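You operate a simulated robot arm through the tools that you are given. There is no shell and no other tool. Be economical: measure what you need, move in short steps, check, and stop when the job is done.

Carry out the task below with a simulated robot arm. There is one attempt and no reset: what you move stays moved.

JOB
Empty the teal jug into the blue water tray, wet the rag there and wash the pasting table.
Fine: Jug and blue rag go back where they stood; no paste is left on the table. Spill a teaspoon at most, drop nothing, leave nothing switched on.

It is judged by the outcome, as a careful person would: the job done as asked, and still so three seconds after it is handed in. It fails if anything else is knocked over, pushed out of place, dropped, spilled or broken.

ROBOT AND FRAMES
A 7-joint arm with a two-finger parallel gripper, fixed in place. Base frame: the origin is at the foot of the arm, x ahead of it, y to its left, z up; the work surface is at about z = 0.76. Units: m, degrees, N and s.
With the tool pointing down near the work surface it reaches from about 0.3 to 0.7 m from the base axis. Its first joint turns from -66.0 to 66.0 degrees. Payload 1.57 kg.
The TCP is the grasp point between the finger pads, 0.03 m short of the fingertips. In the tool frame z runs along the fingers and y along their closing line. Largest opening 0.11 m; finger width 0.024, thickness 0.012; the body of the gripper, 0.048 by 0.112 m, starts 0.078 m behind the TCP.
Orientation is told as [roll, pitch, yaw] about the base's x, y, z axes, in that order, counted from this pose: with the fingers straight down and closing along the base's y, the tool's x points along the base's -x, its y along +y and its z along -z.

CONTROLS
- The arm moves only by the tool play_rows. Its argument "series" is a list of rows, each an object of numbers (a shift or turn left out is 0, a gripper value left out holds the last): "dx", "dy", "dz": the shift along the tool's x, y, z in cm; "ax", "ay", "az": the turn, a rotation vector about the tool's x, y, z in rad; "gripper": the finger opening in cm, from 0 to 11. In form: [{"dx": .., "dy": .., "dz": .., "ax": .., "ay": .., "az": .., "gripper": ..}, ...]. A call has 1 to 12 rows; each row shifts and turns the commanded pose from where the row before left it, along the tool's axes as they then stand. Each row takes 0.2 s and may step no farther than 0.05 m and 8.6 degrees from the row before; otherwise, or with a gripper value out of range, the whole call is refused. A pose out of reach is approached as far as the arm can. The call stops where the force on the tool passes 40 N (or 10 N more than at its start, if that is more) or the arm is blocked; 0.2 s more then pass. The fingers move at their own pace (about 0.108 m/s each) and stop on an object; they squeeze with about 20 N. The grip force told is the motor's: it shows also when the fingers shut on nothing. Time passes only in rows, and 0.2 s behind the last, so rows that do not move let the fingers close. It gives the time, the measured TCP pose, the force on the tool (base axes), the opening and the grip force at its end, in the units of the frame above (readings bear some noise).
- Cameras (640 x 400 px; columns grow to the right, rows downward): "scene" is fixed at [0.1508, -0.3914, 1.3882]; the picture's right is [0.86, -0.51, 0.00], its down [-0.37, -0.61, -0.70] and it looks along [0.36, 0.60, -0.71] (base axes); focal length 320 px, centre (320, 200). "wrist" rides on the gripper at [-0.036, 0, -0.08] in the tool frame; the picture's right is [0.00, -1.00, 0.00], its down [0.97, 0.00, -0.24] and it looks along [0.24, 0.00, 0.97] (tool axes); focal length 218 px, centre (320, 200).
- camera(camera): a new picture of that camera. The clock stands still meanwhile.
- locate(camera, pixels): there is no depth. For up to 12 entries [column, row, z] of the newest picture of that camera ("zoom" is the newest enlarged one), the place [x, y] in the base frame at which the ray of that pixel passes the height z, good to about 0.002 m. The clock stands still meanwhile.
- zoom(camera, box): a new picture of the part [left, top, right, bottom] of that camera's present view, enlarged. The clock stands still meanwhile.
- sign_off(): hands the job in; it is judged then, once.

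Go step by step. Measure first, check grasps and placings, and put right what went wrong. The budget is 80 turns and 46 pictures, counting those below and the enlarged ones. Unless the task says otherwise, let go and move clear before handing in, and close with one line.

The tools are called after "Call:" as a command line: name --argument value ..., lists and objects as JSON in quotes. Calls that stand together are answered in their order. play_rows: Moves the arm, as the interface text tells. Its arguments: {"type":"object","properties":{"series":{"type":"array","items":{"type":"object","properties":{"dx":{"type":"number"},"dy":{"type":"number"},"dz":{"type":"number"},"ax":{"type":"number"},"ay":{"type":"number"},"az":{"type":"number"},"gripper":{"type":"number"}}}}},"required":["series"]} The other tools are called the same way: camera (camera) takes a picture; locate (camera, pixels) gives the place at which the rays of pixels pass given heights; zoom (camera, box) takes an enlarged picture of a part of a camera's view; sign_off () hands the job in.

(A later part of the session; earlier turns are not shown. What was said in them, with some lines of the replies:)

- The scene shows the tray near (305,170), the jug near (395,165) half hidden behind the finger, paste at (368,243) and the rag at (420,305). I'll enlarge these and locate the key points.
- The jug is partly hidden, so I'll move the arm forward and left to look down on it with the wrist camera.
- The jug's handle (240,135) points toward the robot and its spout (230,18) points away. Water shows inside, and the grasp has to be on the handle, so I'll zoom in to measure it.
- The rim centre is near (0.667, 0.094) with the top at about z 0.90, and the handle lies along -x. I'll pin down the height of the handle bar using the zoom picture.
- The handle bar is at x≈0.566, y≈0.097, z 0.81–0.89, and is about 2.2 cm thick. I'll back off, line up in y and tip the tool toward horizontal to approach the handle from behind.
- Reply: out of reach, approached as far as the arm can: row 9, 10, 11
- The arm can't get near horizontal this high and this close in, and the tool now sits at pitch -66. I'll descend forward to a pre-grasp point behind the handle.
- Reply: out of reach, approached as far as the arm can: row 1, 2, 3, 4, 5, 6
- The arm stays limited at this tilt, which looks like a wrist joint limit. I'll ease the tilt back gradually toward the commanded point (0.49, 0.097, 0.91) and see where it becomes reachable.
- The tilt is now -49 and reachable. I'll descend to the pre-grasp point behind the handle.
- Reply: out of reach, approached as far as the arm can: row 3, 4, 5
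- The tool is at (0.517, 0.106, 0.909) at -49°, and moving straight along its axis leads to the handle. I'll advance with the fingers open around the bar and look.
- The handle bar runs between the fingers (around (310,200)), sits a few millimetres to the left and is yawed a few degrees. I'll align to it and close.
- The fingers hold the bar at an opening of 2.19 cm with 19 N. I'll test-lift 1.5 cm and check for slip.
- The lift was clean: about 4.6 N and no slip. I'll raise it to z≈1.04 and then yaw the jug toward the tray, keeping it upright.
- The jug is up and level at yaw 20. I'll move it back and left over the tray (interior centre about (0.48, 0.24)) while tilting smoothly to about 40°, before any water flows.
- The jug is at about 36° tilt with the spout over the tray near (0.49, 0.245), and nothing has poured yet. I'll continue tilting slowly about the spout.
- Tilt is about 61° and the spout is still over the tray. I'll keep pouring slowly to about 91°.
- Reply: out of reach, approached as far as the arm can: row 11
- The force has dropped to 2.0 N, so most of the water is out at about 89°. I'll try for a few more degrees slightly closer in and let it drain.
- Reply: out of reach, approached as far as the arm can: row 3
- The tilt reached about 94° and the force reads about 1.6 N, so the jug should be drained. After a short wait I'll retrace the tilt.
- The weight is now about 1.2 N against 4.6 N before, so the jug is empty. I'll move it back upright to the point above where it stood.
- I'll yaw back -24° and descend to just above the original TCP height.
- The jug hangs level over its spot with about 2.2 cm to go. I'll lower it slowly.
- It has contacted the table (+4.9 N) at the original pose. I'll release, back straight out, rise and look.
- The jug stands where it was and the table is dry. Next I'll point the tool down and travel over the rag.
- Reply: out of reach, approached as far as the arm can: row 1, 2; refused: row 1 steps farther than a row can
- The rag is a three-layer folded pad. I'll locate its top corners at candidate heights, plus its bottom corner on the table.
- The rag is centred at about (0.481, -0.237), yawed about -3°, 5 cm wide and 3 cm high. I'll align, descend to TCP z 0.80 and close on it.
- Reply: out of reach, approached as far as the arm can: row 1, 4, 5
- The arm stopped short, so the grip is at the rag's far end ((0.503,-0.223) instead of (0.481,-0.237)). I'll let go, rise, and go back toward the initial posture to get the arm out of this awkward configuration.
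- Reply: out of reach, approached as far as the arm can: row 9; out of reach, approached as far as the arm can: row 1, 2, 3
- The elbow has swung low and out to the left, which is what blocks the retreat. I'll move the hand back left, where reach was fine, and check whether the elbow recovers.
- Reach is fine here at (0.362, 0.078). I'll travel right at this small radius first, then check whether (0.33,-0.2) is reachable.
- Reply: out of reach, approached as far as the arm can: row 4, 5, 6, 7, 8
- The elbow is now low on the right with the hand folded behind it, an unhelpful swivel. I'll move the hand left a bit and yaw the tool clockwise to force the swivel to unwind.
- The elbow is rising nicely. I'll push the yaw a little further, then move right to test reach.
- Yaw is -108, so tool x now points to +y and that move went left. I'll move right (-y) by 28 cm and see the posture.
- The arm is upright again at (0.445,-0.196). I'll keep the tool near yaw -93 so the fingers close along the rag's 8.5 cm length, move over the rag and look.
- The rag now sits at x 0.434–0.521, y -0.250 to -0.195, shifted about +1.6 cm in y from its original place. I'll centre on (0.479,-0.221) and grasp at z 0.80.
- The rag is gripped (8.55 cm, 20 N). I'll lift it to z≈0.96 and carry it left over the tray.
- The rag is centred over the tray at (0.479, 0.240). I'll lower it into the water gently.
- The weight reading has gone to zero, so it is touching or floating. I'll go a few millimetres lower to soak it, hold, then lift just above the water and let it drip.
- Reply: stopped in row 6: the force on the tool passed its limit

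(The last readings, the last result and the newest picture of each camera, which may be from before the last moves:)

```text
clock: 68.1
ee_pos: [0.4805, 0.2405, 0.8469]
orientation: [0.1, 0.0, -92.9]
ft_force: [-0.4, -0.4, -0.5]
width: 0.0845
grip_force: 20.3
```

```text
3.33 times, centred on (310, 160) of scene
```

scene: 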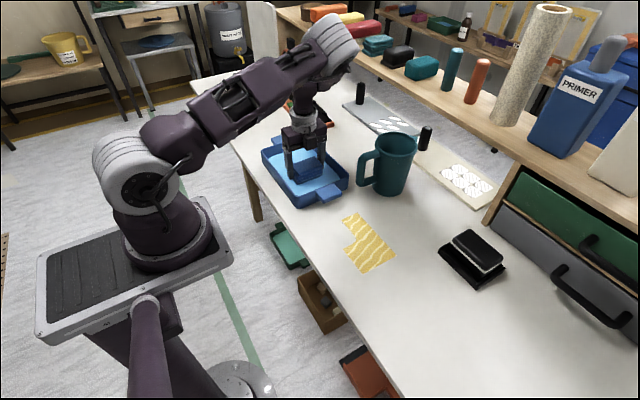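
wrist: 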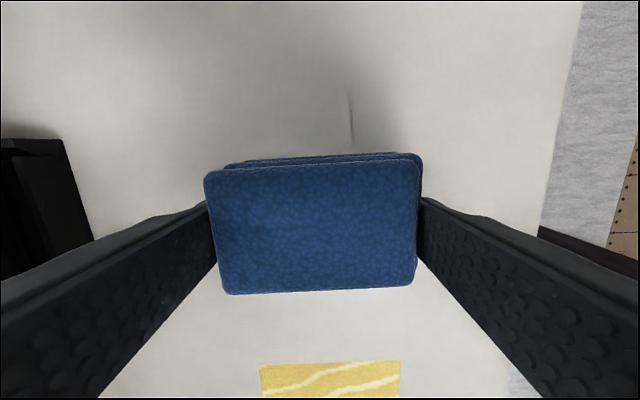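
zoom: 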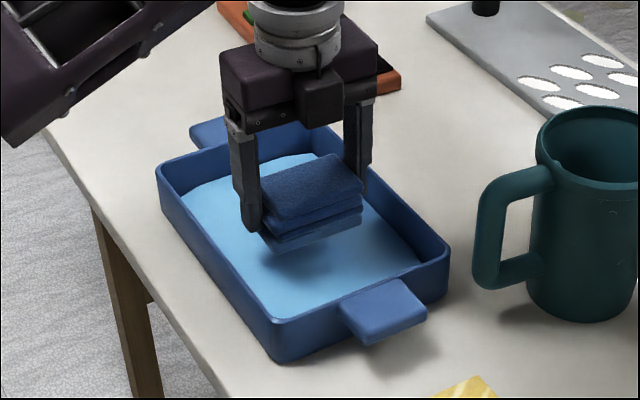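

The rag now looks darker and wet, and no drips show outside the tray. I'll lift, carry it to the left end of the paste (y≈0.045) and lower to just above the table.

Call:
play_rows --series '[{}, {}, {"dz": -4}, {"dz": -4}, {"dx": -4.88, "dy": 0.25}, {"dx": -4.88, "dy": 0.25}, {"dx": -4.88, "dy": 0.25}, {"dx": -4.88, "dy": 0.25}, {"dy": 1.65}, {"dz": 4.0}, {"dz": 4.0}, {"dz": 2.5}]'

Call:
camera --camera "wrist"

```text
clock: 70.7
ee_pos: [0.4957, 0.0435, 0.8197]
orientation: [0.1, 0.0, -93.0]
ft_force: [-0.1, 0.1, -0.4]
width: 0.0845
grip_force: 20.0
```

```text
7 pictures are left
```

wrist: 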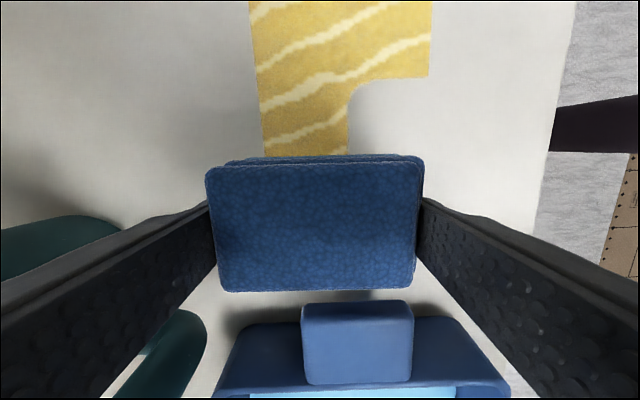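

The rag hangs over the left end of the paste. I'll lower it to contact.

Call:
play_rows --series '[{"dz": 1.0}, {"dz": 0.6}, {"dz": 0.2}, {"dz": 0.1}, {}]'

```text
clock: 71.9
ee_pos: [0.4967, 0.043, 0.8018]
orientation: [0.0, -0.1, -93.0]
ft_force: [-0.6, 0.4, -0.7]
width: 0.0845
grip_force: 20.1
```

Call:
play_rows --series '[{"dz": 0.1}, {"dz": 0.1}, {"dz": 0.1}, {}]'

```text
clock: 72.6
ee_pos: [0.4976, 0.0435, 0.8011]
orientation: [0.1, 0.0, -93.0]
ft_force: [-3.0, -1.1, 12.4]
width: 0.0847
grip_force: 19.5
stopped in row 3: the force on the tool passed its limit (the readings are from after the stop); the commanded pose is now the measured one
```

Contact is at z 0.801 with about 12 N. I'll wipe pass 1 along -y across the wide band.

Call:
play_rows --series '[{"dz": -0.02}, {"dx": -1.6, "dy": 0.08}, {"dx": -1.6, "dy": 0.08}, {"dx": -1.6, "dy": 0.08}, {"dx": -1.6, "dy": 0.08}, {"dx": -1.6, "dy": 0.08}, {"dx": -1.6, "dy": 0.08}, {"dx": -1.6, "dy": 0.08}, {"dx": -1.6, "dy": 0.08}, {"dx": -1.6, "dy": 0.08}, {"dx": -1.6, "dy": 0.08}, {"dx": -0.8, "dy": 0.04}]'

Call:
camera --camera "scene"

```text
clock: 75.2
ee_pos: [0.4968, -0.126, 0.8017]
orientation: [0.1, 0.1, -93.0]
ft_force: [0.4, 2.9, 3.6]
width: 0.0843
grip_force: 20.2
```

```text
6 pictures are left
```

scene: 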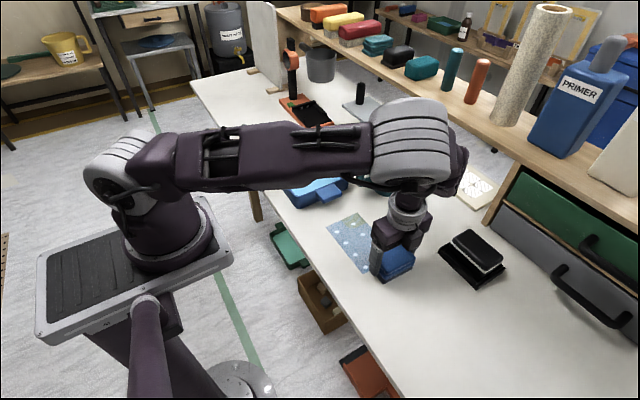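

The paste area (350,240) now looks bluish and wet with some flecks. I'll enlarge it.

Call:
zoom --camera "scene" --box '[310, 190, 430, 290]'

```text
4.00 times, centred on (370, 240) of scene
```

zoom: 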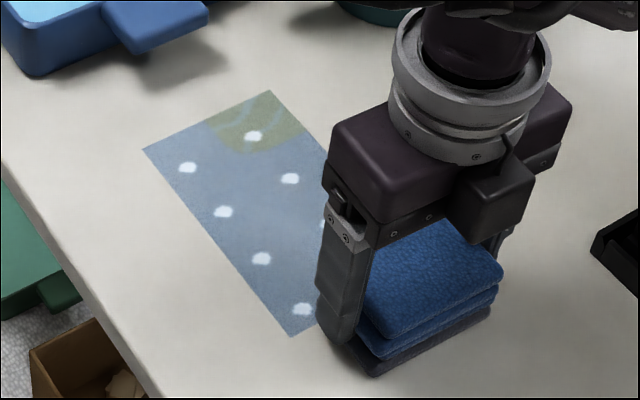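

A greenish paste remnant is left at the far left end (250,120) and a wet film covers the rectangle. I'll locate both and keep wiping.

Call:
locate --camera "zoom" --pixels '[[145, 150, 0.76], [270, 90, 0.76], [293, 335, 0.76], [208, 122, 0.76], [310, 140, 0.76], [255, 152, 0.76]]'

```text
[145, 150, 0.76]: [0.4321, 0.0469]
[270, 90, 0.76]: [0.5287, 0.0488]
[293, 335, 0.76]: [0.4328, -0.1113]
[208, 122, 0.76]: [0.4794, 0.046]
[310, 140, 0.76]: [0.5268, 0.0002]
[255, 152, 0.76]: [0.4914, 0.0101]
```

I'll wipe pass 2 by shifting to x≈0.455 and sweeping back along +y with light pressure.

Call:
play_rows --series '[{"dy": -2.1, "dx": -0.1, "dz": 0.03}, {"dy": -2.1, "dx": -0.1}, {"dx": 1.75, "dy": -0.09}, {"dx": 1.75, "dy": -0.09}, {"dx": 1.75, "dy": -0.09}, {"dx": 1.75, "dy": -0.09}, {"dx": 1.75, "dy": -0.09}, {"dx": 1.75, "dy": -0.09}, {"dx": 1.75, "dy": -0.09}, {"dx": 1.75, "dy": -0.09}, {"dx": 1.75, "dy": -0.09}, {"dx": 1.75, "dy": -0.09}]'

Call:
play_rows --series '[{"dy": 2, "dx": 0.1, "dz": 0.02}, {"dy": 2, "dx": 0.1}, {"dy": 1, "dx": 0.05}, {"dx": -1.5, "dy": 0.08}, {"dx": -1.5, "dy": 0.08}, {"dx": -1.5, "dy": 0.08}, {"dx": 1.5, "dy": -0.08}, {"dx": 1.5, "dy": -0.08}, {"dx": 1.5, "dy": -0.08}, {}]'

```text
clock: 76.5
ee_pos: [0.4554, -0.0634, 0.8004]
orientation: [0.3, -0.1, -93.1]
ft_force: [-1.7, 1.6, 8.2]
width: 0.0843
grip_force: 20.0
stopped in row 6: the force on the tool passed its limit (the readings are from after the stop); the commanded pose is now the measured one
```

```text
clock: 78.8
ee_pos: [0.5052, -0.0639, 0.8013]
orientation: [0.2, -0.2, -93.1]
ft_force: [0.4, -7.7, 17.4]
width: 0.0841
grip_force: 20.2
```

The press got a bit hard and stopped pass 2 midway. I'll ease up slightly and sweep the upper band to y≈0.05, then scrub that end.

Call:
play_rows --series '[{"dz": -0.08}, {"dx": 1.6, "dy": -0.08}, {"dx": 1.6, "dy": -0.08}, {"dx": 1.6, "dy": -0.08}, {"dx": 1.6, "dy": -0.08}, {"dx": 1.6, "dy": -0.08}, {"dx": 1.6, "dy": -0.08}, {"dx": 1.6, "dy": -0.08}, {"dx": -1.6}, {"dx": -1.6}, {"dx": 1.6}, {"dx": 1.6}]'

Call:
play_rows --series '[{"dy": -1.7, "dx": -0.1}, {"dy": -1.7, "dx": -0.1}, {"dy": -1.7, "dx": -0.1}, {"dx": -1.7, "dy": 0.08}, {"dx": -1.7, "dy": 0.08}, {"dx": -1.7, "dy": 0.08}, {"dx": -1.7, "dy": 0.08}, {"dx": -1.7, "dy": 0.08}, {"dx": -1.7, "dy": 0.08}, {"dx": -1.7, "dy": 0.08}, {"dx": -1.7, "dy": 0.08}, {"dx": -1.7, "dy": 0.08}]'

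Call:
zoom --camera "scene" --box '[310, 190, 430, 290]'

```text
clock: 81.3
ee_pos: [0.5064, 0.0482, 0.8012]
orientation: [0.2, -0.2, -93.2]
ft_force: [-0.5, -2.0, 4.6]
width: 0.0843
grip_force: 19.9
```

```text
clock: 84.0
ee_pos: [0.4533, -0.1037, 0.8014]
orientation: [0.1, 0.0, -93.0]
ft_force: [0.6, 8.8, 17.3]
width: 0.0843
grip_force: 19.6
```

```text
4.00 times, centred on (370, 240) of scene
```

zoom: 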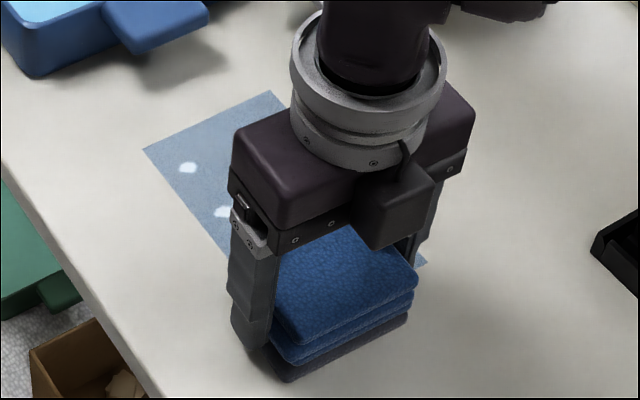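

The paste remnant is gone. Only a wet film with a couple of white foam spots at (188,167) and (223,212) remains, at x≈0.45, so I'll sweep that lower band again to y≈0.05 and then the upper band.

Call:
play_rows --series '[{"dz": -0.06, "dy": -0.5}, {"dx": 1.7, "dy": -0.09}, {"dx": 1.7, "dy": -0.09}, {"dx": 1.7, "dy": -0.09}, {"dx": 1.7, "dy": -0.09}, {"dx": 1.7, "dy": -0.09}, {"dx": 1.7, "dy": -0.09}, {"dx": 1.7, "dy": -0.09}, {"dx": 1.7, "dy": -0.09}, {"dx": 1.7, "dy": -0.09}, {"dy": 2}, {"dy": 1.7}]'

Call:
play_rows --series '[{"dx": -1.7, "dy": 0.09}, {"dx": -1.7, "dy": 0.09}, {"dx": -1.7, "dy": 0.09}, {"dx": -1.7, "dy": 0.09}, {"dx": -1.7, "dy": 0.09}, {"dx": -1.7, "dy": 0.09}, {"dx": -1.7, "dy": 0.09}, {"dx": -1.7, "dy": 0.09}, {"dx": -1.7, "dy": 0.09}, {"dx": -1.4, "dy": 0.09}, {"dx": -1.4, "dy": 0.09}]'

Call:
play_rows --series '[{"dz": -2}, {"dz": -4}, {"dz": -4}, {"dx": -4.5, "dy": 0.2}, {}]'

Call:
camera --camera "scene"

```text
clock: 86.5
ee_pos: [0.4862, 0.0461, 0.8013]
orientation: [0.2, -0.3, -93.0]
ft_force: [-3.1, 0.6, 5.7]
width: 0.0841
grip_force: 20.2
```

```text
clock: 89.0
ee_pos: [0.4865, -0.1338, 0.8023]
orientation: [0.2, 0.0, -93.2]
ft_force: [0.0, -0.3, -0.1]
width: 0.0843
grip_force: 20.2
```

```text
clock: 90.2
ee_pos: [0.4858, -0.1809, 0.9014]
orientation: [0.1, -0.2, -93.1]
ft_force: [-0.2, -0.2, -0.4]
width: 0.0842
grip_force: 20.1
```

```text
3 pictures are left
```

scene: 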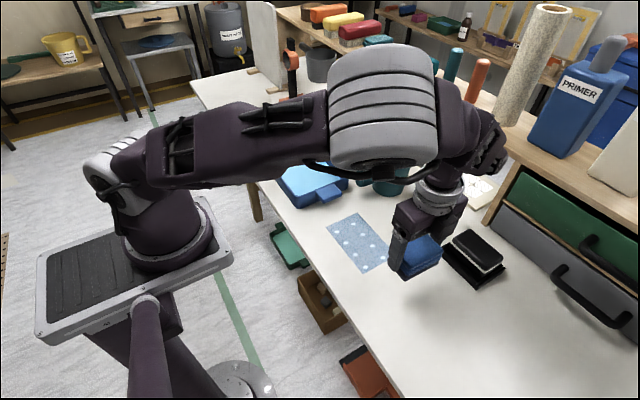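

The dots form a regular grid over the whole rectangle, so they are glints on the wet film; no yellow is visible. I'll return the rag to its original place (TCP target (0.481,-0.237)).

Call:
play_rows --series '[{"dx": -2.8, "dy": -0.1}, {"dx": -2.8, "dy": -0.1}, {"dz": 3.5}, {"dz": 3}, {"dz": 2}, {"dz": 0.8}, {"dz": 0.3}, {}]'

```text
clock: 92.0
ee_pos: [0.4804, -0.2354, 0.8065]
orientation: [0.2, -0.2, -93.1]
ft_force: [-0.9, -0.9, -0.1]
width: 0.0843
grip_force: 19.8
```

Call:
play_rows --series '[{"dz": 0.3, "dx": -0.15}, {"dz": 0.15}, {}, {"gripper": 9}, {"gripper": 10.5}, {}, {"dz": -3}, {"dz": -4}, {"dz": -4}, {"dz": -4}, {"dx": -4}, {"dx": -4}]'

Call:
play_rows --series '[{"dz": -4, "dx": -3}, {"dz": -4, "dx": -3}, {"dz": -4, "dx": -3}, {}]'

Call:
camera --camera "scene"

Call:
zoom --camera "scene" --box '[310, 200, 470, 330]'

```text
clock: 94.5
ee_pos: [0.4758, -0.3173, 0.9518]
orientation: [0.2, 0.0, -93.0]
ft_force: [-0.3, 0.7, -0.5]
width: 0.1051
grip_force: 0.1
```

```text
clock: 95.5
ee_pos: [0.4704, -0.4062, 1.0737]
orientation: [0.1, -0.1, -93.0]
ft_force: [0.2, 0.2, -0.3]
width: 0.1052
grip_force: 0.1
```

```text
2 pictures are left
```

scene: 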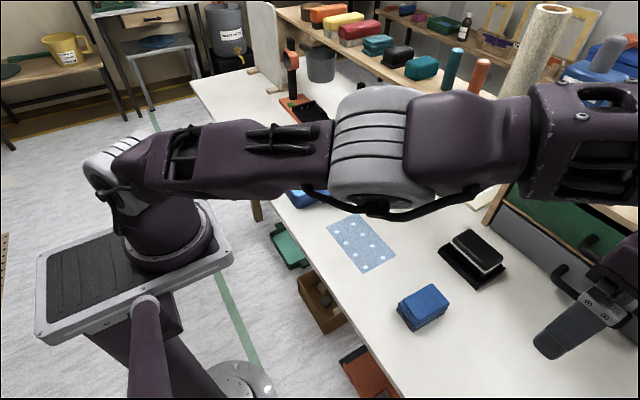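

```text
3.08 times, centred on (390, 265) of scene
```

zoom: 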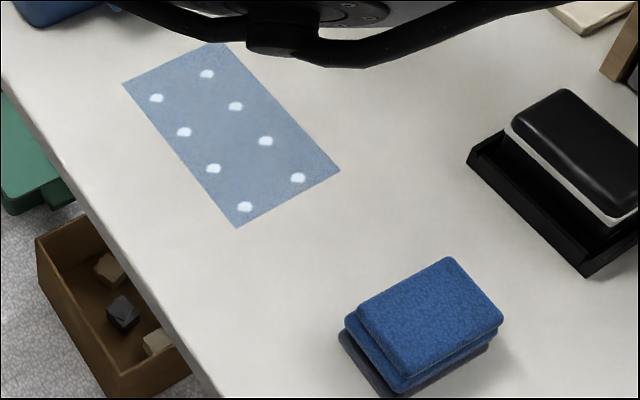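

The enlarged view shows no yellow paste, only a clear wet film at (230,130). The rag is within a few millimetres of its original pixels, the jug stands in place, and the gripper is open and clear, so I'm handing in.

Call:
sign_off

```text
The job is handed in.
```

I emptied the jug into the tray, wet the rag there and wiped the paste off the table, which is left wet; the jug and rag are back where they stood, the rag within about 5 mm.
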